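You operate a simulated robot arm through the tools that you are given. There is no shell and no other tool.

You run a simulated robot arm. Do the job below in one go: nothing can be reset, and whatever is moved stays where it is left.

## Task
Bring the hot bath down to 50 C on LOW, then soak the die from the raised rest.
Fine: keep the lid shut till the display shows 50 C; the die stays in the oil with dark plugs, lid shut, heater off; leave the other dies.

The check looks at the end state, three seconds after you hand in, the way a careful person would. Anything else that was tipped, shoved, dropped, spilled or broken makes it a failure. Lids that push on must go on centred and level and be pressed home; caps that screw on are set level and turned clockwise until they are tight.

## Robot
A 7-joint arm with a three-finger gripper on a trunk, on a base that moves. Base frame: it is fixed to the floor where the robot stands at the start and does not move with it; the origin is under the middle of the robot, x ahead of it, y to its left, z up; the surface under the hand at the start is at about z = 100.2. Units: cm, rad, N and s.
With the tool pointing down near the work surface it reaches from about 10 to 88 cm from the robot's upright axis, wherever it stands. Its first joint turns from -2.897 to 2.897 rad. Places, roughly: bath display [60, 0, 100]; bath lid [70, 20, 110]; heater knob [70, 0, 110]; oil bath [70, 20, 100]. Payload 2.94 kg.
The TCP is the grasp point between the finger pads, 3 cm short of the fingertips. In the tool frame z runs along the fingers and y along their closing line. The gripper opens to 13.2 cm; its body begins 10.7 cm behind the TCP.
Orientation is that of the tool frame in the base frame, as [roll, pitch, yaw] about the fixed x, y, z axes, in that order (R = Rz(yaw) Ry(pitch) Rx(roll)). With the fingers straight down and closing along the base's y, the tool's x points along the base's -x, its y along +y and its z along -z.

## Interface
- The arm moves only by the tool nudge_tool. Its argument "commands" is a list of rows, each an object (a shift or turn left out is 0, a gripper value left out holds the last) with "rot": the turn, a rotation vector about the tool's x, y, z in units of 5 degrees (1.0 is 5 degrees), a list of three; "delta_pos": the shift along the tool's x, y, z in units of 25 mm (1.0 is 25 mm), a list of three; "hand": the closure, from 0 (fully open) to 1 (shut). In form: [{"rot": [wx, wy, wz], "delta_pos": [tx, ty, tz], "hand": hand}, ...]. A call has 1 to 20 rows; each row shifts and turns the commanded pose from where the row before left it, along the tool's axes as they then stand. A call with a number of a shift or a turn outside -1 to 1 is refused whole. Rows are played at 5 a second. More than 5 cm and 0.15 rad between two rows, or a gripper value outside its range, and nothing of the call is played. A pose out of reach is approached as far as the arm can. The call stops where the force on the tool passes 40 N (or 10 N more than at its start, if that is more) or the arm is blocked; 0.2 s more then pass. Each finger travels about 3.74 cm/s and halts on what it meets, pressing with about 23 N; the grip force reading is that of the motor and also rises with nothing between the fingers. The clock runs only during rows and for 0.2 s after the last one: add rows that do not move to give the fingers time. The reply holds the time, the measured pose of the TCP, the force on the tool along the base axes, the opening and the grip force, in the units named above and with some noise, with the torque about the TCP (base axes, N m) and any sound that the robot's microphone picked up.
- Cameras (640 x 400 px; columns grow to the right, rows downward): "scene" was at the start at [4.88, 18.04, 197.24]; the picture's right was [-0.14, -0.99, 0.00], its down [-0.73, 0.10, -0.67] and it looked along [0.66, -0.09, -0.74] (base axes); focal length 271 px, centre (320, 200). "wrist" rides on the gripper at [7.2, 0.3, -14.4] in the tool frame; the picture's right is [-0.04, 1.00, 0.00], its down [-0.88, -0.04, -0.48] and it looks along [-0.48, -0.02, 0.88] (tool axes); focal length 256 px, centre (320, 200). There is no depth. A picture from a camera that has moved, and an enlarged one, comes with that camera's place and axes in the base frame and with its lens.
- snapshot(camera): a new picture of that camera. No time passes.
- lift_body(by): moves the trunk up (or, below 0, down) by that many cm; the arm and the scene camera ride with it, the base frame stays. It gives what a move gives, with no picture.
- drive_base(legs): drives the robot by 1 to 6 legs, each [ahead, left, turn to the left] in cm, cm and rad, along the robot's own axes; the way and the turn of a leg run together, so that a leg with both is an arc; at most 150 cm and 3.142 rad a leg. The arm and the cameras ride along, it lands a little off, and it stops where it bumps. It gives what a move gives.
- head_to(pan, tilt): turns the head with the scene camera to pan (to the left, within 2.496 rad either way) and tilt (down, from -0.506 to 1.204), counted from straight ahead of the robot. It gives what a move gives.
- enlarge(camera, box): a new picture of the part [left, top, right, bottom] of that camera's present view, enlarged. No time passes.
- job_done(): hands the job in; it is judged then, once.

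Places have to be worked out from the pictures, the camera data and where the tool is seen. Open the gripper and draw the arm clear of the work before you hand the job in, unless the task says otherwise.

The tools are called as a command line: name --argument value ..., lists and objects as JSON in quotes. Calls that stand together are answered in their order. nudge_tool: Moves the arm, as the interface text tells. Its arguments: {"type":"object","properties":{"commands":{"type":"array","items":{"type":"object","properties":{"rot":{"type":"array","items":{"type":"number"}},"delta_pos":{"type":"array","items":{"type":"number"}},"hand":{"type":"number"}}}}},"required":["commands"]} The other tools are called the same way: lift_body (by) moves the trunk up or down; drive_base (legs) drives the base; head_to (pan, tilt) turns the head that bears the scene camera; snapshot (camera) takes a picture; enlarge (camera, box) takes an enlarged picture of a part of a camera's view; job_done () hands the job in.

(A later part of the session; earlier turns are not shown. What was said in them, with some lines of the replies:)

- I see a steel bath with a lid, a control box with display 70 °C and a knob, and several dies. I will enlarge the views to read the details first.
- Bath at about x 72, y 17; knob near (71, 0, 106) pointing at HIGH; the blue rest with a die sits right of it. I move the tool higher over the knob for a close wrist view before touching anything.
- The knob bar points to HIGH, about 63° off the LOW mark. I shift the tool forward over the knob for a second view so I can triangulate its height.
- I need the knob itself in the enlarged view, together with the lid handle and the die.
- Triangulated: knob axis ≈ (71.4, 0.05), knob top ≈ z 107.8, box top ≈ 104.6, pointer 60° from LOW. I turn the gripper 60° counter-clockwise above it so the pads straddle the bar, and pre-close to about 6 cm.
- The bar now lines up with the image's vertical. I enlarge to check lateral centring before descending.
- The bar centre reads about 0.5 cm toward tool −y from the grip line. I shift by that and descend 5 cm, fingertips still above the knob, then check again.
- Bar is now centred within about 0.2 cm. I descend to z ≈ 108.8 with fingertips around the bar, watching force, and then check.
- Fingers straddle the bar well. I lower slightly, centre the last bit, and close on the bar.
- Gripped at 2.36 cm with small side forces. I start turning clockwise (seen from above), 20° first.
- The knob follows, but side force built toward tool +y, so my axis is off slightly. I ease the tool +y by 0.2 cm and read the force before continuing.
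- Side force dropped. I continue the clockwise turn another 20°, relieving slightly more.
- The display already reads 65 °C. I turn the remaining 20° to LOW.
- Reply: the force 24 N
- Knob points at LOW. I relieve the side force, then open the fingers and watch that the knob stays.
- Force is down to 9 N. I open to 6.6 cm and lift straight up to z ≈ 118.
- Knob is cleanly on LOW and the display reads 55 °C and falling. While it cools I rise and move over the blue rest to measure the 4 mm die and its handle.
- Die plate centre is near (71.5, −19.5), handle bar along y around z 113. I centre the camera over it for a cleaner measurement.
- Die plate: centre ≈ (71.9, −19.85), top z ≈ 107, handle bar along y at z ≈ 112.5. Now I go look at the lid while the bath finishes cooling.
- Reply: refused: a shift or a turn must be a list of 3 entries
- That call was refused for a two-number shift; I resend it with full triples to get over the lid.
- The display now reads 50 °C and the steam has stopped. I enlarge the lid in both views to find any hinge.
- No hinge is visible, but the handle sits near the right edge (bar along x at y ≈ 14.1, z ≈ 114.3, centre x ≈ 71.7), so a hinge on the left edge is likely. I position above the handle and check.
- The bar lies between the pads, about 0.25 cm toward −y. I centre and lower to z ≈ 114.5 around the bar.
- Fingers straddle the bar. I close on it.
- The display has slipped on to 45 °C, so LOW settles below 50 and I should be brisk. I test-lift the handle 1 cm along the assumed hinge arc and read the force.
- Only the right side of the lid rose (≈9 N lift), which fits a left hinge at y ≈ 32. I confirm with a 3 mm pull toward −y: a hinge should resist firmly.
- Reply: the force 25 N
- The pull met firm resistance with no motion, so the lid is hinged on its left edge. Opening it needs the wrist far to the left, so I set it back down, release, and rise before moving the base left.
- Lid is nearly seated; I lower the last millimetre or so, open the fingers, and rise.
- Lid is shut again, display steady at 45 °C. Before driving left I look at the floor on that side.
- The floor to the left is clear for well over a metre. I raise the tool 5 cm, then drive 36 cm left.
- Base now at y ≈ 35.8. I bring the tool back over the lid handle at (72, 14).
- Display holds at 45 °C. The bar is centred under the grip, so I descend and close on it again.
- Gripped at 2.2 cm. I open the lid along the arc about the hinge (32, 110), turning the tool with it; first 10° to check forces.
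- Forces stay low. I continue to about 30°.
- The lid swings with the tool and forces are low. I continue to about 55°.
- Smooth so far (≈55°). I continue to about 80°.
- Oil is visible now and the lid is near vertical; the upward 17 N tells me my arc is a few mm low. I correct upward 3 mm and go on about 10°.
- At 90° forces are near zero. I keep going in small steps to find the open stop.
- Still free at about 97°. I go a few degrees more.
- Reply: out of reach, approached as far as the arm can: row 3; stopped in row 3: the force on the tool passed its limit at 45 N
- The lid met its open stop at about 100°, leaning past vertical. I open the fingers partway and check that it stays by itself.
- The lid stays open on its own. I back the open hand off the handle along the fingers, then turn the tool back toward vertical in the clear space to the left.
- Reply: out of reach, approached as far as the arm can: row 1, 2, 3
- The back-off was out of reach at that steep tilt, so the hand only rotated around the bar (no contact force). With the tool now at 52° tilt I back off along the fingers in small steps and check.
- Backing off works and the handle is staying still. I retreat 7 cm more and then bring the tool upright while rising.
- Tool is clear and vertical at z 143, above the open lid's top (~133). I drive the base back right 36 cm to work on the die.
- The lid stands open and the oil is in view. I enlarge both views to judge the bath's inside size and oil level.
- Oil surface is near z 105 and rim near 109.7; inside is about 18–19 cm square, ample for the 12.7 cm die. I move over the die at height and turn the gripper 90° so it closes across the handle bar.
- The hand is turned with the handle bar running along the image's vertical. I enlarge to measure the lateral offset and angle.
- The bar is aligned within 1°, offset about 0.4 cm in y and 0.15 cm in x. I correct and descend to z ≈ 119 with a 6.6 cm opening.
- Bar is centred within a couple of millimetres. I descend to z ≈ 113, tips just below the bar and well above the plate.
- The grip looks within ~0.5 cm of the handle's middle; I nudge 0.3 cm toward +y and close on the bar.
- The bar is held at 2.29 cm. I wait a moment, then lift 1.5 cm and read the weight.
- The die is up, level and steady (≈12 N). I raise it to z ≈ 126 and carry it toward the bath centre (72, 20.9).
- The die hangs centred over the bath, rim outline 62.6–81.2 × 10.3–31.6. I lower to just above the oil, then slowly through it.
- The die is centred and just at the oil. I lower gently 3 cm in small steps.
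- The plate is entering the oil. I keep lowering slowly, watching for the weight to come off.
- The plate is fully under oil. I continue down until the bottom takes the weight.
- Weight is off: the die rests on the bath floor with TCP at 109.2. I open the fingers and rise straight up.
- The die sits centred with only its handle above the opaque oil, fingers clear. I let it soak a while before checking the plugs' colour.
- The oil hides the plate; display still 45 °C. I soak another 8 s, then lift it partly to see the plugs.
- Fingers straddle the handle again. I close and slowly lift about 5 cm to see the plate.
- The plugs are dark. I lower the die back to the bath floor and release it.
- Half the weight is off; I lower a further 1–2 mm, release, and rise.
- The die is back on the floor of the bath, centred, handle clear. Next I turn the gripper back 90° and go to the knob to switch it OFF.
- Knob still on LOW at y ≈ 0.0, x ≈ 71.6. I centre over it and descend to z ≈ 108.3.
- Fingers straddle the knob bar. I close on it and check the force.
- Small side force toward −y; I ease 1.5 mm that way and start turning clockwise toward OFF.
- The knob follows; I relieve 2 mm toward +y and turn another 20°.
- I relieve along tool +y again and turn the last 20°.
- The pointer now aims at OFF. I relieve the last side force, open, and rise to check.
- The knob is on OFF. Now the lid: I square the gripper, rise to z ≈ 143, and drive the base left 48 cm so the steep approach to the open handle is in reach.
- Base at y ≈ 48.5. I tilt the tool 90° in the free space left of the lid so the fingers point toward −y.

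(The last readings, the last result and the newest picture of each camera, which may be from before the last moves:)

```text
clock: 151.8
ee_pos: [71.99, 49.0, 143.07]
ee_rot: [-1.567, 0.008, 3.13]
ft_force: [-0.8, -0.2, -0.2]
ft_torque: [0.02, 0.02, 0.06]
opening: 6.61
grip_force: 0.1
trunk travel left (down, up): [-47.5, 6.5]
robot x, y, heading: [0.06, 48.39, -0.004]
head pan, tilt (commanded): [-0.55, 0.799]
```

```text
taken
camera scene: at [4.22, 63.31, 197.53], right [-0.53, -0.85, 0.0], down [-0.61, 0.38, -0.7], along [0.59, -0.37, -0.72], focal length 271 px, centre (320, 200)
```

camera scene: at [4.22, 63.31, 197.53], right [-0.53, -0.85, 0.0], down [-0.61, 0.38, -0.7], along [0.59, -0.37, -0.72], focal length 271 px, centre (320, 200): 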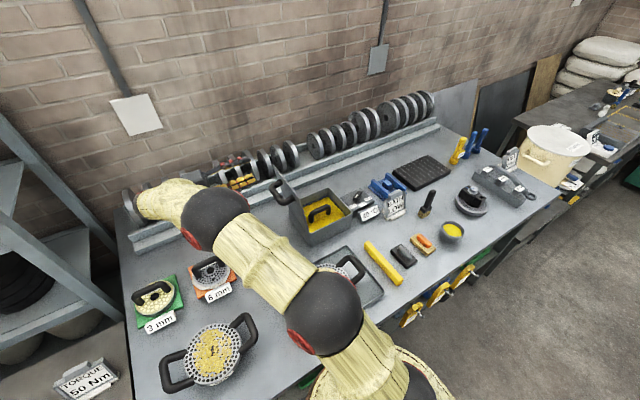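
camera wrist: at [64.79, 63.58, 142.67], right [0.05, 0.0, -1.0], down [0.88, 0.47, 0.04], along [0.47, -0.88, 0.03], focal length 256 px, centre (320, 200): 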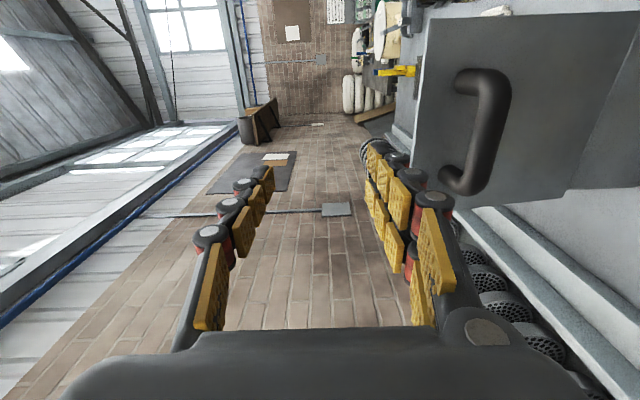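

The tool points at the lid; the handle is about 16 cm lower. I go down to z ≈ 127.5 while staying clear, and look again.

nudge_tool --commands '[{"delta_pos": [0, 0.88, 0]}, {"delta_pos": [0, 0.88, 0]}, {"delta_pos": [0, 0.88, 0]}, {"delta_pos": [0, 0.88, 0]}, {"delta_pos": [0, 0.88, 0]}, {"delta_pos": [0, 0.88, 0]}, {"delta_pos": [0, 0.88, 0]}, {}]'

snapshot --camera "wrist"

snapshot --camera "scene"

```text
clock: 153.6
ee_pos: [72.0, 48.86, 127.62]
ee_rot: [-1.567, 0.007, 3.132]
ft_force: [-0.1, -0.1, 0.1]
ft_torque: [0.01, -0.01, 0.01]
opening: 6.6
grip_force: 0.0
trunk travel left (down, up): [-47.5, 6.5]
robot x, y, heading: [0.33, 48.31, -0.005]
head pan, tilt (commanded): [-0.55, 0.799]
```

```text
taken
camera wrist: at [64.81, 63.43, 127.18], right [0.05, 0.0, -1.0], down [0.88, 0.47, 0.04], along [0.47, -0.88, 0.03], focal length 256 px, centre (320, 200)
```

wrist: 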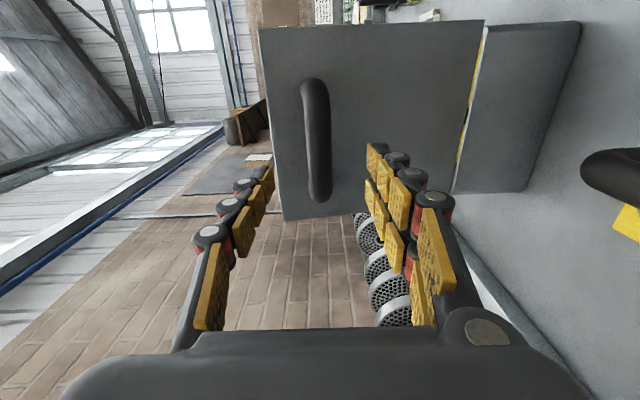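

```text
taken
camera scene: at [4.23, 63.31, 197.53], right [-0.53, -0.85, 0.0], down [-0.61, 0.38, -0.7], along [0.59, -0.37, -0.72], focal length 271 px, centre (320, 200)
```

scene: 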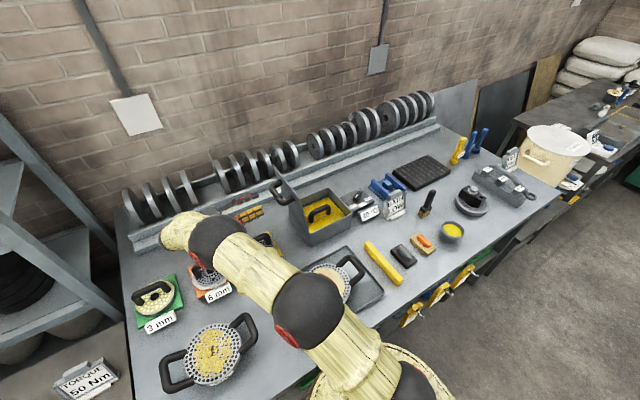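

The bar is centred between the pads with about 10 cm to go. I tilt 10° more to match the lid's lean, correct the height, and advance in steps.

nudge_tool --commands '[{"rot": [1, 0, 0], "delta_pos": [0, 0.3, 0]}, {"rot": [1, 0, 0], "delta_pos": [0, 0.32, 0]}, {"delta_pos": [0, 0, 0.7]}, {"delta_pos": [0, 0, 0.7]}, {"delta_pos": [0, 0, 0.7]}, {}]'

snapshot --camera "wrist"

```text
clock: 155.0
ee_pos: [72.02, 43.7, 127.03]
ee_rot: [-1.392, 0.005, 3.131]
ft_force: [-0.5, 0.1, -0.3]
ft_torque: [0.01, -0.03, -0.03]
opening: 6.59
grip_force: 0.2
trunk travel left (down, up): [-47.5, 6.5]
robot x, y, heading: [0.26, 48.7, -0.007]
head pan, tilt (commanded): [-0.55, 0.799]
```

```text
taken
camera wrist: at [64.82, 57.98, 124.1], right [0.05, -0.18, -0.98], down [0.88, 0.47, -0.04], along [0.47, -0.87, 0.18], focal length 256 px, centre (320, 200)
```

wrist: 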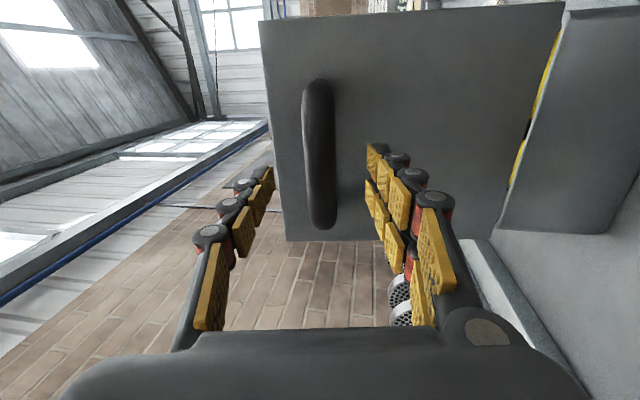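

Well centred. I advance the last 4.3 cm so the pads flank the bar.

nudge_tool --commands '[{"delta_pos": [0, 0, 0.6]}, {"delta_pos": [0, 0, 0.6]}, {"delta_pos": [0, 0, 0.5]}, {}]'

snapshot --camera "wrist"

enlarge --camera "scene" --box '[200, 140, 420, 280]'

```text
clock: 156.0
ee_pos: [71.9, 39.54, 127.6]
ee_rot: [-1.395, 0.005, 3.132]
ft_force: [-0.7, -0.1, -0.1]
ft_torque: [-0.03, 0.0, -0.04]
opening: 6.62
grip_force: 0.0
trunk travel left (down, up): [-47.5, 6.5]
robot x, y, heading: [0.18, 48.31, -0.009]
head pan, tilt (commanded): [-0.55, 0.799]
```

```text
taken
camera wrist: at [64.8, 53.85, 124.82], right [0.05, -0.18, -0.98], down [0.88, 0.47, -0.04], along [0.46, -0.87, 0.18], focal length 256 px, centre (320, 200)
```

wrist: 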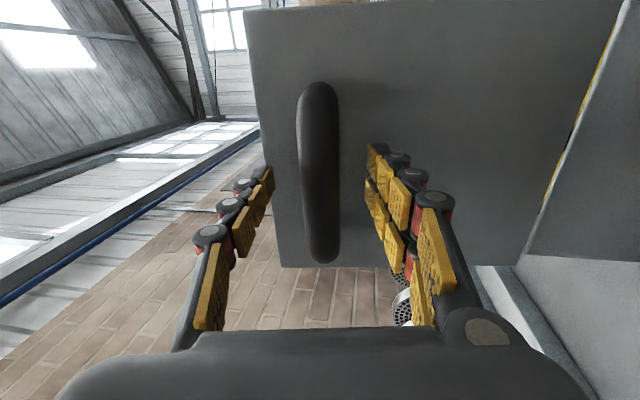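

```text
2.86 times, centred on (310, 210) of scene
camera zoom: at [4.26, 63.34, 197.52], right [-0.53, -0.85, 0.0], down [-0.61, 0.38, -0.7], along [0.59, -0.37, -0.72], focal length 774 px, centre (349, 171)
```

zoom: 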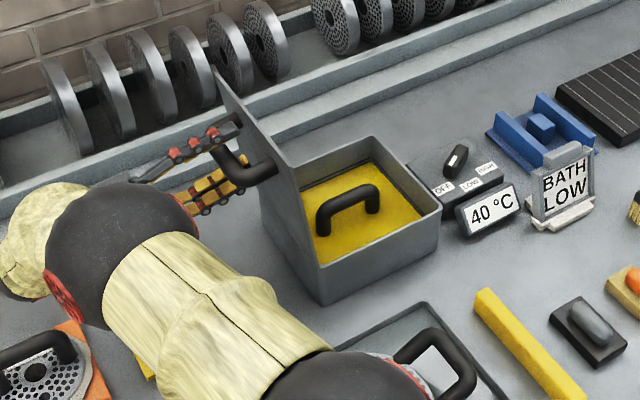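

Pads flank the bar. I close the grip on the lid handle.

nudge_tool --commands '[{"hand": 0.7}, {"hand": 1}, {}, {}, {}, {}]'

snapshot --camera "wrist"

```text
clock: 157.4
ee_pos: [71.88, 39.61, 127.7]
ee_rot: [-1.394, 0.006, 3.132]
ft_force: [-0.4, -0.2, -3.0]
ft_torque: [0.07, 0.3, -0.03]
opening: 2.21
grip_force: 43.4
trunk travel left (down, up): [-47.5, 6.5]
robot x, y, heading: [0.16, 48.83, -0.004]
head pan, tilt (commanded): [-0.55, 0.799]
```

```text
taken
camera wrist: at [64.8, 53.83, 124.79], right [0.05, -0.18, -0.98], down [0.88, 0.47, -0.04], along [0.46, -0.87, 0.18], focal length 256 px, centre (320, 200)
```

wrist: 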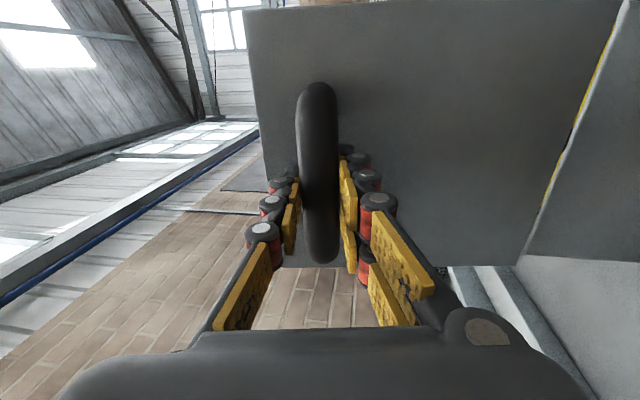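

Gripped. I start closing along the same arc about the hinge (31.5, 111), 10° first.

nudge_tool --commands '[{"delta_pos": [0, -0.083, 0.313], "rot": [-0.5, 0, 0]}, {"delta_pos": [0, -0.083, 0.313], "rot": [-0.5, 0, 0]}, {"delta_pos": [0, -0.083, 0.313], "rot": [-0.5, 0, 0]}, {"delta_pos": [0, -0.083, 0.313], "rot": [-0.5, 0, 0]}]'

```text
clock: 158.4
ee_pos: [71.9, 36.48, 128.74]
ee_rot: [-1.571, 0.002, 3.133]
ft_force: [-2.2, -4.8, -20.0]
ft_torque: [0.06, -0.09, 0.85]
opening: 2.2
grip_force: 45.0
trunk travel left (down, up): [-47.5, 6.5]
robot x, y, heading: [0.3, 48.64, -0.01]
head pan, tilt (commanded): [-0.55, 0.799]
```

A 20 N downward pull says my command is a few mm high. I correct 4 mm down and read again.

nudge_tool --commands '[{"delta_pos": [0, 0.08, 0]}, {"delta_pos": [0, 0.07, 0]}, {}]'

```text
clock: 159.2
ee_pos: [71.88, 36.42, 128.74]
ee_rot: [-1.571, 0.006, 3.129]
ft_force: [-3.4, -5.2, -9.2]
ft_torque: [-0.19, 0.92, -0.74]
opening: 2.21
grip_force: 45.5
trunk travel left (down, up): [-47.5, 6.5]
robot x, y, heading: [0.26, 48.43, -0.009]
head pan, tilt (commanded): [-0.55, 0.799]
```

Better. I continue another 15°, with slightly less rise per step.

nudge_tool --commands '[{"delta_pos": [0, -0.03, 0.312], "rot": [-0.5, 0, 0]}, {"delta_pos": [0, -0.06, 0.312], "rot": [-0.5, 0, 0]}, {"delta_pos": [0, -0.075, 0.312], "rot": [-0.5, 0, 0]}, {"delta_pos": [0, -0.08, 0.312], "rot": [-0.5, 0, 0]}, {"delta_pos": [0, -0.08, 0.312], "rot": [-0.5, 0, 0]}, {"delta_pos": [0, -0.08, 0.312], "rot": [-0.5, 0, 0]}]'

snapshot --camera "scene"

```text
clock: 160.6
ee_pos: [72.01, 31.71, 129.31]
ee_rot: [-1.83, 0.005, 3.134]
ft_force: [-5.3, -0.1, -7.5]
ft_torque: [0.1, 0.25, 0.62]
opening: 2.19
grip_force: 45.5
trunk travel left (down, up): [-47.5, 6.5]
robot x, y, heading: [0.19, 48.57, -0.004]
head pan, tilt (commanded): [-0.55, 0.799]
```

```text
taken
camera scene: at [4.24, 63.3, 197.52], right [-0.53, -0.85, 0.0], down [-0.61, 0.38, -0.7], along [0.59, -0.37, -0.72], focal length 271 px, centre (320, 200)
```

scene: 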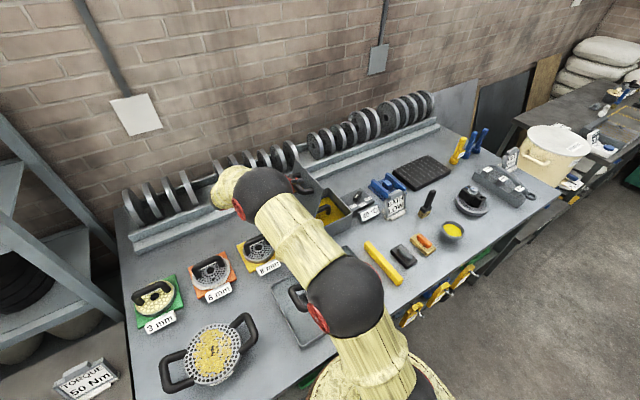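

Past vertical now with modest forces. I continue 25° more, supporting the lid.

nudge_tool --commands '[{"delta_pos": [0, -0.079, 0.311], "rot": [-0.5, 0, 0]}, {"delta_pos": [0, -0.079, 0.311], "rot": [-0.5, 0, 0]}, {"delta_pos": [0, -0.079, 0.311], "rot": [-0.5, 0, 0]}, {"delta_pos": [0, -0.079, 0.311], "rot": [-0.5, 0, 0]}, {"delta_pos": [0, -0.079, 0.311], "rot": [-0.5, 0, 0]}, {"delta_pos": [0, -0.079, 0.311], "rot": [-0.5, 0, 0]}, {"delta_pos": [0, -0.079, 0.311], "rot": [-0.5, 0, 0]}, {"delta_pos": [0, -0.079, 0.311], "rot": [-0.5, 0, 0]}, {"delta_pos": [0, -0.079, 0.311], "rot": [-0.5, 0, 0]}, {"delta_pos": [0, -0.079, 0.311], "rot": [-0.5, 0, 0]}]'

```text
clock: 162.8
ee_pos: [71.95, 24.0, 127.37]
ee_rot: [-2.267, 0.003, 3.131]
ft_force: [4.0, 3.2, -12.0]
ft_torque: [-0.06, 0.68, 0.19]
opening: 2.22
grip_force: 45.5
trunk travel left (down, up): [-47.5, 6.5]
robot x, y, heading: [0.16, 48.31, -0.007]
head pan, tilt (commanded): [-0.55, 0.799]
```

All fine at 50°. I continue another 25°.

nudge_tool --commands '[{"delta_pos": [0, -0.079, 0.311], "rot": [-0.5, 0, 0]}, {"delta_pos": [0, -0.079, 0.311], "rot": [-0.5, 0, 0]}, {"delta_pos": [0, -0.079, 0.311], "rot": [-0.5, 0, 0]}, {"delta_pos": [0, -0.079, 0.311], "rot": [-0.5, 0, 0]}, {"delta_pos": [0, -0.079, 0.311], "rot": [-0.5, 0, 0]}, {"delta_pos": [0, -0.079, 0.311], "rot": [-0.5, 0, 0]}, {"delta_pos": [0, -0.079, 0.311], "rot": [-0.5, 0, 0]}, {"delta_pos": [0, -0.079, 0.311], "rot": [-0.5, 0, 0]}, {"delta_pos": [0, -0.079, 0.311], "rot": [-0.5, 0, 0]}, {"delta_pos": [0, -0.079, 0.311], "rot": [-0.5, 0, 0]}]'

snapshot --camera "scene"

snapshot --camera "wrist"

```text
clock: 165.0
ee_pos: [71.96, 17.61, 122.64]
ee_rot: [-2.703, 0.0, 3.132]
ft_force: [8.3, 15.9, -16.7]
ft_torque: [-0.11, 0.47, 0.52]
opening: 2.25
grip_force: 45.4
trunk travel left (down, up): [-47.5, 6.5]
robot x, y, heading: [0.28, 48.71, -0.007]
head pan, tilt (commanded): [-0.55, 0.799]
```

```text
taken
camera scene: at [4.58, 63.47, 197.5], right [-0.53, -0.85, 0.0], down [-0.61, 0.38, -0.7], along [0.59, -0.37, -0.72], focal length 271 px, centre (320, 200)
```

scene: 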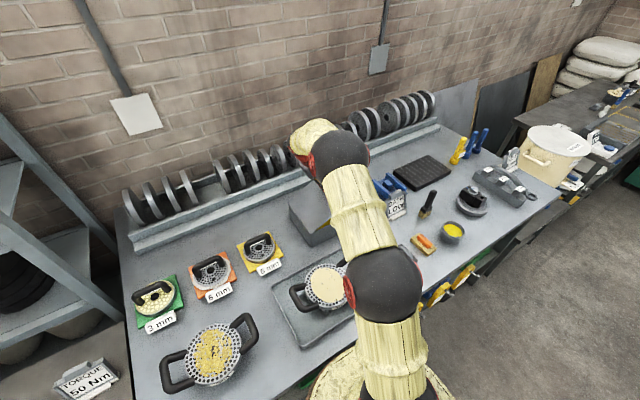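

```text
taken
camera wrist: at [64.64, 24.31, 135.35], right [0.05, 0.9, -0.42], down [0.88, 0.16, 0.45], along [0.47, -0.4, -0.79], focal length 256 px, centre (320, 200)
```

wrist: 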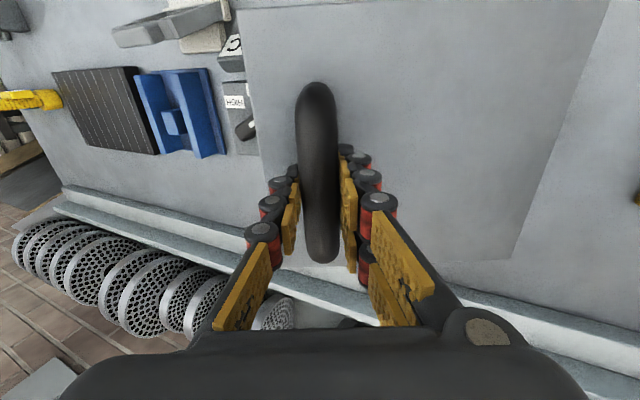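

About 27° left; side force +16 N toward +y, so I relieve 3 mm and go another 15°.

nudge_tool --commands '[{"delta_pos": [0, 0.1, -0.04]}, {"delta_pos": [0, -0.075, 0.311], "rot": [-0.5, 0, 0]}, {"delta_pos": [0, -0.075, 0.311], "rot": [-0.5, 0, 0]}, {"delta_pos": [0, -0.075, 0.311], "rot": [-0.5, 0, 0]}, {"delta_pos": [0, -0.075, 0.311], "rot": [-0.5, 0, 0]}, {"delta_pos": [0, -0.075, 0.311], "rot": [-0.5, 0, 0]}, {"delta_pos": [0, -0.075, 0.311], "rot": [-0.5, 0, 0]}]'

```text
clock: 166.6
ee_pos: [72.02, 15.17, 118.66]
ee_rot: [-2.966, 0.006, 3.132]
ft_force: [11.7, 5.3, -4.6]
ft_torque: [0.05, 0.65, 0.78]
opening: 2.23
grip_force: 45.3
trunk travel left (down, up): [-47.5, 6.5]
robot x, y, heading: [0.09, 48.44, -0.006]
head pan, tilt (commanded): [-0.55, 0.799]
```

θ ≈ 12°. I relieve a little in x and lower the lid another ~9°.

nudge_tool --commands '[{"delta_pos": [-0.08, 0, 0]}, {"delta_pos": [0, -0.07, 0.305], "rot": [-0.5, 0, 0]}, {"delta_pos": [0, -0.07, 0.305], "rot": [-0.5, 0, 0]}, {"delta_pos": [0, -0.07, 0.305], "rot": [-0.5, 0, 0]}, {"delta_pos": [0, -0.05, 0.2], "rot": [-0.4, 0, 0]}]'

snapshot --camera "wrist"

enlarge --camera "scene" --box '[230, 140, 420, 270]'

```text
clock: 167.8
ee_pos: [71.87, 14.17, 116.04]
ee_rot: [-3.13, 0.005, 3.128]
ft_force: [-0.3, -1.3, -2.3]
ft_torque: [0.03, 0.7, 0.65]
opening: 2.21
grip_force: 45.3
trunk travel left (down, up): [-47.5, 6.5]
robot x, y, heading: [0.22, 48.76, -0.008]
head pan, tilt (commanded): [-0.55, 0.799]
```

```text
taken
camera wrist: at [64.53, 14.81, 130.23], right [0.05, 1.0, -0.01], down [0.88, -0.04, 0.48], along [0.48, -0.04, -0.88], focal length 256 px, centre (320, 200)
```

wrist: 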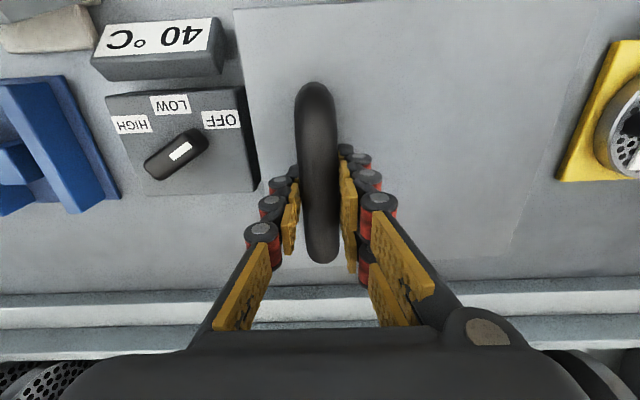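

```text
3.08 times, centred on (325, 205) of scene
camera zoom: at [4.28, 63.22, 197.53], right [-0.53, -0.85, 0.0], down [-0.61, 0.38, -0.7], along [0.59, -0.37, -0.72], focal length 833 px, centre (305, 185)
```

zoom: 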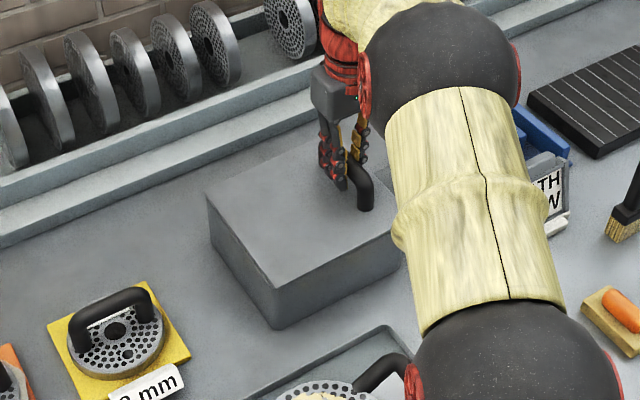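

About 1 cm remains. I lower gently and watch the force for seating.

nudge_tool --commands '[{"delta_pos": [0, -0.02, 0.08]}, {"delta_pos": [0, -0.02, 0.08]}, {"delta_pos": [0, -0.01, 0.08]}, {}]'

```text
clock: 168.8
ee_pos: [71.91, 13.9, 115.44]
ee_rot: [-3.133, 0.007, 3.132]
ft_force: [0.1, -3.4, 1.8]
ft_torque: [0.1, -0.46, 0.84]
opening: 2.26
grip_force: 45.0
trunk travel left (down, up): [-47.5, 6.5]
robot x, y, heading: [0.16, 48.84, -0.006]
head pan, tilt (commanded): [-0.55, 0.799]
```

Force is turning upward slightly; I lower a few mm more.

nudge_tool --commands '[{"delta_pos": [0, 0, 0.07]}, {"delta_pos": [0, 0, 0.07]}, {}]'

enlarge --camera "scene" --box '[270, 170, 380, 260]'

```text
clock: 169.6
ee_pos: [71.92, 13.91, 115.1]
ee_rot: [-3.128, 0.006, 3.13]
ft_force: [-1.1, -9.0, 7.1]
ft_torque: [0.02, 0.69, 0.72]
opening: 2.26
grip_force: 44.9
trunk travel left (down, up): [-47.5, 6.5]
robot x, y, heading: [0.2, 48.51, -0.001]
head pan, tilt (commanded): [-0.55, 0.799]
```

```text
4.44 times, centred on (325, 215) of scene
camera zoom: at [4.19, 63.16, 197.54], right [-0.53, -0.85, 0.0], down [-0.61, 0.38, -0.7], along [0.59, -0.37, -0.72], focal length 1204 px, centre (298, 133)
```

zoom: 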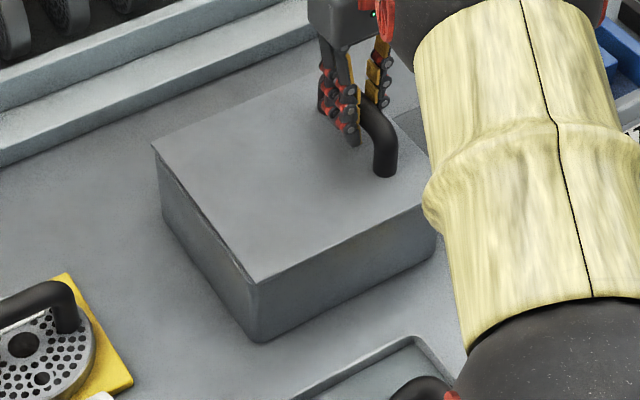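

Lid looks down, at the height expected for closed (115.1). I press 1–2 mm more to confirm it is seated.

nudge_tool --commands '[{"delta_pos": [0, 0.05, 0.06]}, {}, {"delta_pos": [0, 0.02, 0.06]}, {}]'

```text
clock: 170.6
ee_pos: [71.96, 13.95, 114.84]
ee_rot: [-3.13, 0.007, 3.129]
ft_force: [3.0, -19.5, 6.6]
ft_torque: [0.04, -0.37, 0.47]
opening: 2.29
grip_force: 44.6
trunk travel left (down, up): [-47.5, 6.5]
robot x, y, heading: [0.09, 48.25, -0.012]
head pan, tilt (commanded): [-0.55, 0.799]
```

Side force grew to −19 N in y, so I step back −y 3 mm, then release and let the lid settle.

nudge_tool --commands '[{"delta_pos": [0, -0.1, 0]}, {}, {"hand": 0.75}, {"hand": 0.5}, {}, {}]'

snapshot --camera "wrist"

enlarge --camera "scene" --box '[270, 170, 380, 260]'

```text
clock: 172.0
ee_pos: [71.9, 14.01, 114.64]
ee_rot: [-3.13, 0.007, 3.131]
ft_force: [0.3, 0.1, -0.6]
ft_torque: [0.03, -0.01, -0.05]
opening: 6.6
grip_force: 0.0
trunk travel left (down, up): [-47.5, 6.5]
robot x, y, heading: [0.66, 48.43, -0.004]
head pan, tilt (commanded): [-0.55, 0.799]
```

```text
taken
camera wrist: at [64.54, 14.63, 129.06], right [0.05, 1.0, -0.01], down [0.88, -0.04, 0.48], along [0.48, -0.04, -0.88], focal length 256 px, centre (320, 200)
```

wrist: 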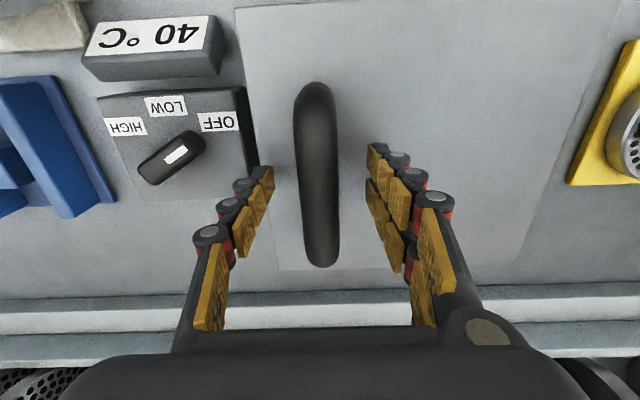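

```text
4.44 times, centred on (325, 215) of scene
camera zoom: at [4.26, 63.29, 197.53], right [-0.53, -0.85, 0.0], down [-0.61, 0.38, -0.7], along [0.59, -0.37, -0.72], focal length 1204 px, centre (298, 133)
```

zoom: 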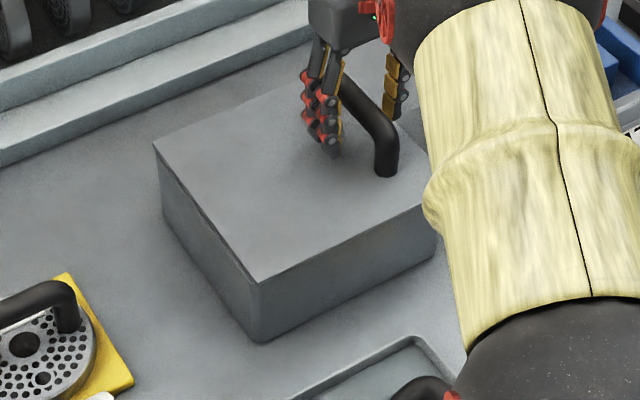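

Released; the handle looks just as in the closed reference view. I rise clear to inspect the lid seam.

nudge_tool --commands '[{"delta_pos": [0, 0, -0.6]}, {"delta_pos": [0, 0, -0.9]}, {"delta_pos": [0, 0, -0.9]}, {"delta_pos": [0, 0, -0.9]}, {"delta_pos": [0, 0, -0.9]}, {"delta_pos": [0, 0, -0.9]}, {"delta_pos": [0, 0, -0.9]}, {"delta_pos": [0, 0, -0.9]}, {"delta_pos": [0, 0, -0.9]}, {}]'

drive_base --legs '[[0, -48, 0]]'

head_to --pan -0.136 --tilt 0.836

snapshot --camera "scene"

enlarge --camera "scene" --box '[240, 180, 370, 270]'

```text
clock: 174.2
ee_pos: [71.89, 14.26, 134.15]
ee_rot: [-3.13, 0.006, 3.13]
ft_force: [0.2, 0.2, -0.2]
ft_torque: [0.01, 0.01, -0.04]
opening: 6.58
grip_force: 0.1
trunk travel left (down, up): [-47.5, 6.5]
robot x, y, heading: [-0.35, 48.39, -0.008]
head pan, tilt (commanded): [-0.55, 0.799]
```

```text
clock: 177.1
ee_pos: [72.41, -32.57, 134.29]
ee_rot: [-3.13, 0.006, -3.137]
ft_force: [-0.4, 0.2, -0.8]
ft_torque: [0.0, -0.01, -0.03]
opening: 6.6
grip_force: 0.1
trunk travel left (down, up): [-47.5, 6.5]
robot x, y, heading: [0.38, 0.73, 0.01]
head pan, tilt (commanded): [-0.55, 0.799]
```

```text
clock: 177.9
ee_pos: [72.43, -32.51, 134.29]
ee_rot: [-3.132, 0.005, -3.136]
ft_force: [-0.6, 0.3, 0.5]
ft_torque: [0.02, 0.02, 0.02]
opening: 6.6
grip_force: 0.2
trunk travel left (down, up): [-47.5, 6.5]
robot x, y, heading: [0.07, 0.31, 0.011]
head pan, tilt (commanded): [-0.136, 0.836]
```

```text
taken
camera scene: at [4.96, 18.51, 197.24], right [-0.13, -0.99, 0.0], down [-0.74, 0.09, -0.67], along [0.66, -0.09, -0.74], focal length 271 px, centre (320, 200)
```

scene: 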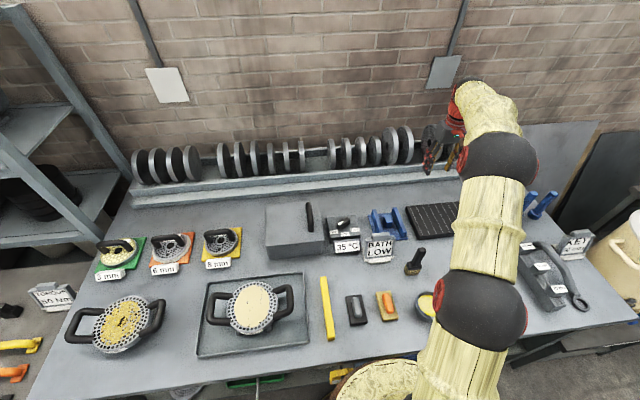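

```text
4.44 times, centred on (305, 225) of scene
camera zoom: at [4.96, 18.51, 197.24], right [-0.13, -0.99, 0.0], down [-0.74, 0.09, -0.67], along [0.66, -0.09, -0.74], focal length 1204 px, centre (387, 89)
```

zoom: 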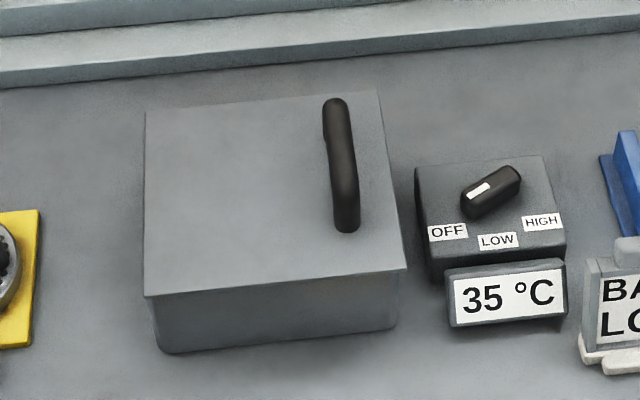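

The lid edges match the earlier closed view to within about 1 mm, and the knob reads OFF. To be sure it's fully home I go back over the handle with closed fingers and press gently.

nudge_tool --commands '[{"delta_pos": [0, 0.98, 0], "hand": 1}, {"delta_pos": [0, 0.98, 0]}, {"delta_pos": [0, 0.98, 0]}, {"delta_pos": [0, 0.98, 0]}, {"delta_pos": [0, 0.98, 0]}, {"delta_pos": [0, 0.98, 0]}, {"delta_pos": [0, 0.98, 0]}, {"delta_pos": [0, 0.98, 0]}, {"delta_pos": [0, 0.98, 0]}, {"delta_pos": [0, 0.98, 0]}, {"delta_pos": [0, 0.98, 0]}, {"delta_pos": [0, 0.98, 0]}, {"delta_pos": [0, 0.98, 0]}, {"delta_pos": [0, 0.98, 0]}, {"delta_pos": [0, 0.98, 0]}, {"delta_pos": [0, 0.98, 0]}, {"delta_pos": [0, 0.98, 0]}, {"delta_pos": [0, 0.98, 0]}, {"delta_pos": [0, 0.95, 0]}, {}]'

snapshot --camera "wrist"

```text
clock: 182.1
ee_pos: [72.17, 14.09, 133.82]
ee_rot: [-3.13, 0.005, -3.135]
ft_force: [-0.5, -0.2, 0.4]
ft_torque: [0.05, 0.0, -0.01]
opening: 0.03
grip_force: 23.3
trunk travel left (down, up): [-47.5, 6.5]
robot x, y, heading: [0.01, 0.02, 0.005]
head pan, tilt (commanded): [-0.136, 0.836]
```

```text
taken
camera wrist: at [64.83, 14.57, 148.01], right [0.04, 1.0, -0.01], down [0.88, -0.03, 0.48], along [0.48, -0.03, -0.88], focal length 256 px, centre (320, 200)
```

wrist: 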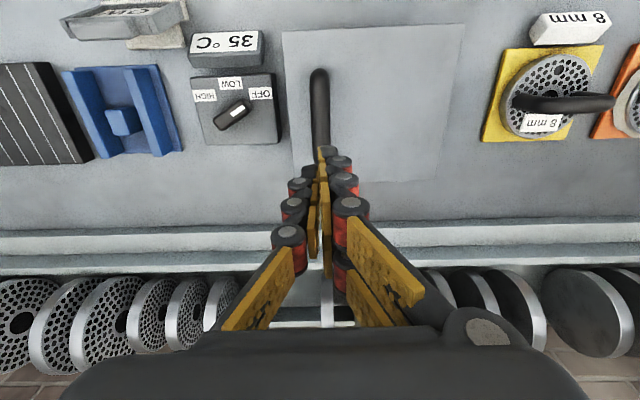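

I descend over the bar: fast to about 1.5 cm above, then in small steps until contact.

nudge_tool --commands '[{"delta_pos": [0, 0, 0.9]}, {"delta_pos": [0, 0, 0.9]}, {"delta_pos": [0, 0, 0.9]}, {"delta_pos": [0, 0, 0.9]}, {"delta_pos": [0, 0, 0.9]}, {"delta_pos": [0, 0, 0.7]}, {"delta_pos": [0, 0, 0.3]}, {}]'

nudge_tool --commands '[{"delta_pos": [0, 0, 0.08]}, {"delta_pos": [0, 0, 0.08]}, {"delta_pos": [0, 0, 0.08]}, {"delta_pos": [0, 0, 0.08]}, {}]'

```text
clock: 183.9
ee_pos: [72.24, 13.87, 120.0]
ee_rot: [-3.13, 0.006, -3.136]
ft_force: [0.0, 0.3, 0.0]
ft_torque: [-0.01, 0.01, 0.01]
opening: 0.0
grip_force: 23.4
trunk travel left (down, up): [-47.5, 6.5]
robot x, y, heading: [0.43, 0.4, 0.007]
head pan, tilt (commanded): [-0.136, 0.836]
```

```text
clock: 185.1
ee_pos: [72.09, 13.9, 119.18]
ee_rot: [-3.131, 0.007, -3.137]
ft_force: [0.0, 0.0, 3.0]
ft_torque: [0.02, 0.07, -0.02]
opening: 0.01
grip_force: 23.3
trunk travel left (down, up): [-47.5, 6.5]
robot x, y, heading: [0.21, 0.76, 0.007]
head pan, tilt (commanded): [-0.136, 0.836]
```

Light contact (3 N). I press on a few more millimetres of command and watch how force versus travel behaves.

nudge_tool --commands '[{"delta_pos": [0, 0, 0.06]}, {"delta_pos": [0, 0, 0.06]}, {"delta_pos": [0, 0, 0.06]}, {}]'

```text
clock: 186.1
ee_pos: [72.16, 13.9, 119.28]
ee_rot: [-3.132, 0.013, -3.138]
ft_force: [1.1, 2.7, 32.7]
ft_torque: [0.09, 0.5, -0.08]
opening: 0.59
grip_force: 28.7
trunk travel left (down, up): [-47.5, 6.5]
robot x, y, heading: [0.18, 0.47, 0.007]
head pan, tilt (commanded): [-0.136, 0.836]
```

33 N pressed with no travel: the lid is firmly seated. I lift off and then view the seam from a lower angle with the wrist camera.

nudge_tool --commands '[{"delta_pos": [0, 0, -0.3]}, {"delta_pos": [0, 0, -0.8]}, {"delta_pos": [0, 0, -0.9], "hand": 0.6}, {"delta_pos": [0, 0, -0.9]}, {"delta_pos": [0, 0, -0.9]}, {"delta_pos": [0.9, -0.3, -0.3]}, {"delta_pos": [0.9, -0.3, 0]}, {"delta_pos": [0.9, -0.3, 0]}, {"delta_pos": [0.9, -0.3, 0]}, {"delta_pos": [0.9, -0.3, 0]}, {"delta_pos": [0.9, -0.3, 0]}, {"delta_pos": [0.9, -0.3, 0]}, {"delta_pos": [0.9, -0.3, 0]}, {"delta_pos": [0.9, -0.3, 0]}, {"delta_pos": [0.9, -0.3, 0]}, {}]'

nudge_tool --commands '[{"rot": [0, -1, 0]}, {"rot": [0, -1, 0]}, {"rot": [0, -1, 0]}, {"rot": [0, -1, 0]}, {"rot": [0, -1, 0]}, {"rot": [0, -1, 0]}, {"rot": [0, -1, 0]}, {"rot": [0, -1, 0]}, {}]'

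snapshot --camera "wrist"

snapshot --camera "scene"

```text
clock: 189.5
ee_pos: [49.84, 6.22, 129.04]
ee_rot: [-3.132, 0.006, -3.136]
ft_force: [-0.1, 0.1, 0.0]
ft_torque: [-0.01, -0.01, -0.01]
opening: 5.27
grip_force: 0.1
trunk travel left (down, up): [-47.5, 6.5]
robot x, y, heading: [0.49, 0.55, 0.009]
head pan, tilt (commanded): [-0.136, 0.836]
```

```text
clock: 191.5
ee_pos: [49.76, 6.28, 128.9]
ee_rot: [-3.128, 0.703, -3.126]
ft_force: [0.7, -0.2, -0.4]
ft_torque: [0.0, 0.0, -0.01]
opening: 5.26
grip_force: 0.1
trunk travel left (down, up): [-47.5, 6.5]
robot x, y, heading: [0.27, 0.4, 0.004]
head pan, tilt (commanded): [-0.136, 0.836]
```

```text
taken
camera wrist: at [34.9, 6.72, 135.16], right [0.03, 1.0, 0.02], down [0.36, -0.03, 0.93], along [0.93, -0.02, -0.36], focal length 256 px, centre (320, 200)
```

wrist: 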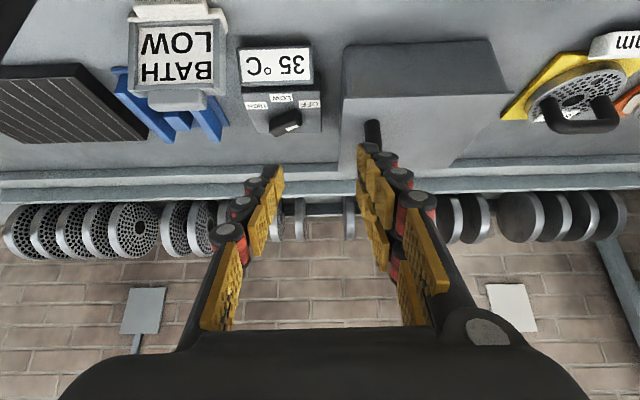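

```text
taken
camera scene: at [5.01, 18.58, 197.23], right [-0.13, -0.99, 0.0], down [-0.74, 0.09, -0.67], along [0.66, -0.09, -0.74], focal length 271 px, centre (320, 200)
```

scene: 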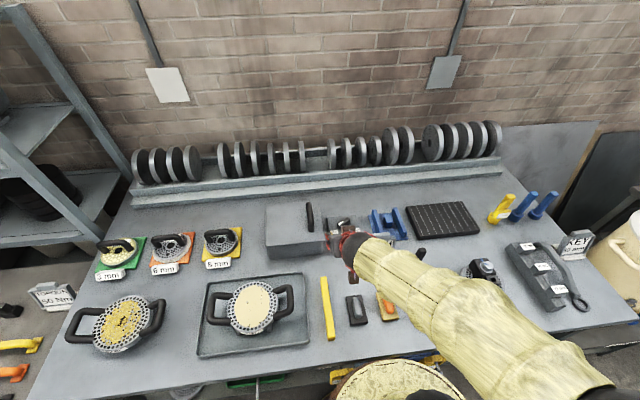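

enlarge --camera "wrist" --box '[330, 20, 530, 190]'

enlarge --camera "wrist" --box '[220, 30, 350, 150]'

```text
2.35 times, centred on (430, 105) of wrist
camera zoom: at [34.9, 6.72, 135.16], right [0.03, 1.0, 0.02], down [0.36, -0.03, 0.93], along [0.93, -0.02, -0.36], focal length 602 px, centre (61, 424)
```

zoom: 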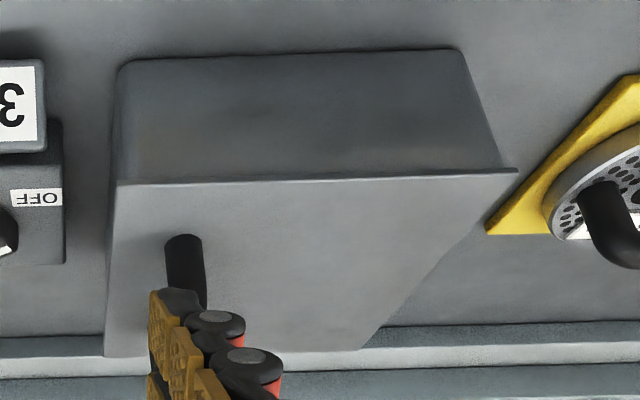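

```text
3.33 times, centred on (285, 90) of wrist
camera zoom: at [34.9, 6.72, 135.16], right [0.03, 1.0, 0.02], down [0.36, -0.03, 0.93], along [0.93, -0.02, -0.36], focal length 853 px, centre (437, 567)
```

zoom: 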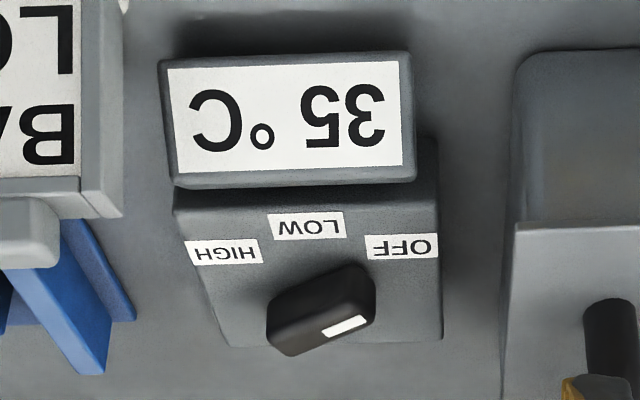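

The front face is equally tall at both sides with no gap, so the lid sits level and shut; the knob points to OFF. I straighten the tool, open the hand and draw the arm up and back.

nudge_tool --commands '[{"rot": [0, 1, 0], "hand": 0}, {"rot": [0, 1, 0]}, {"rot": [0, 1, 0]}, {"rot": [0, 1, 0]}, {"rot": [0, 1, 0]}, {"rot": [0, 1, 0]}, {"rot": [0, 1, 0]}, {"rot": [0, 1, 0]}, {"delta_pos": [0.2, 0, -0.9]}, {"delta_pos": [0.2, 0, -0.9]}, {"delta_pos": [0.2, 0, -0.9]}, {"delta_pos": [0.2, 0, -0.9]}, {"delta_pos": [0.2, 0, -0.9]}, {"delta_pos": [0.2, 0, -0.9]}, {}, {}]'

snapshot --camera "scene"

enlarge --camera "scene" --box '[240, 170, 420, 290]'

```text
clock: 194.9
ee_pos: [46.71, 6.31, 142.61]
ee_rot: [-3.13, 0.006, -3.135]
ft_force: [-0.4, 0.0, -0.5]
ft_torque: [-0.01, -0.02, 0.0]
opening: 13.2
grip_force: 0.0
trunk travel left (down, up): [-47.5, 6.5]
robot x, y, heading: [0.34, 0.34, 0.007]
head pan, tilt (commanded): [-0.136, 0.836]
```

```text
taken
camera scene: at [4.9, 18.56, 197.23], right [-0.13, -0.99, 0.0], down [-0.74, 0.09, -0.67], along [0.67, -0.09, -0.74], focal length 271 px, centre (320, 200)
```

scene: 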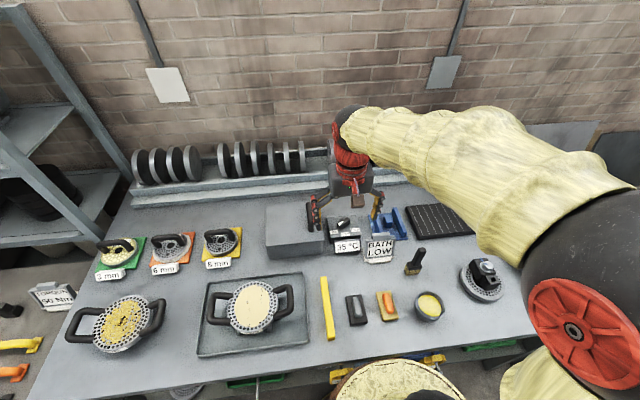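

```text
3.33 times, centred on (330, 230) of scene
camera zoom: at [4.9, 18.56, 197.23], right [-0.13, -0.99, 0.0], down [-0.74, 0.09, -0.67], along [0.67, -0.09, -0.74], focal length 903 px, centre (287, 100)
```

zoom: 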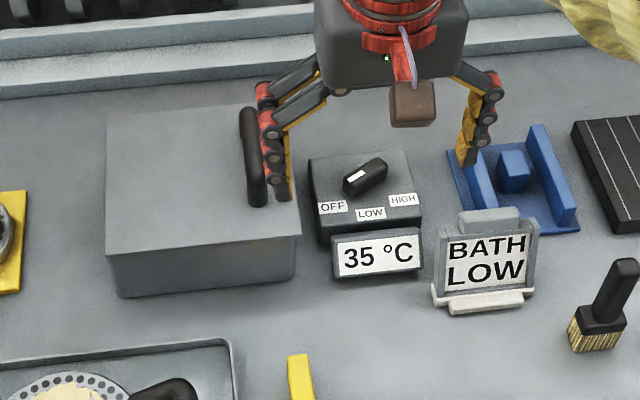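

Everything is in place: the die is in the oil with dark plugs, the lid is shut, the heater is OFF, nothing else was disturbed, and the open hand is well clear. I hand in the job.

job_done

```text
The job is handed in.
```

The job is handed in. The 4 mm die from the blue rest is in the oil with dark plugs, the lid is shut and the heater knob is on OFF.

- **Cooling:** I turned the knob from HIGH to LOW and kept the lid shut until the display showed 50 °C. LOW did not hold at 50. The bath settled at 45 °C before I opened the lid, so the soak happened at 45 °C, not 50 °C.
- **One early lift:** Right after the display dropped to 45 °C I raised the lid about 1 cm to test for a hinge. I closed it again and then opened it fully about 15 s later.
- **Soak:** After about 20 s in the oil I lifted the die partway and saw the plugs were dark. I then lowered it back onto the bath floor.
- **End state:** The lid sits level with no visible gap and did not move under a 33 N press. The display read 35 °C and was still falling when I handed in. I did not touch the other dies, and the arm is open and clear of the bench.
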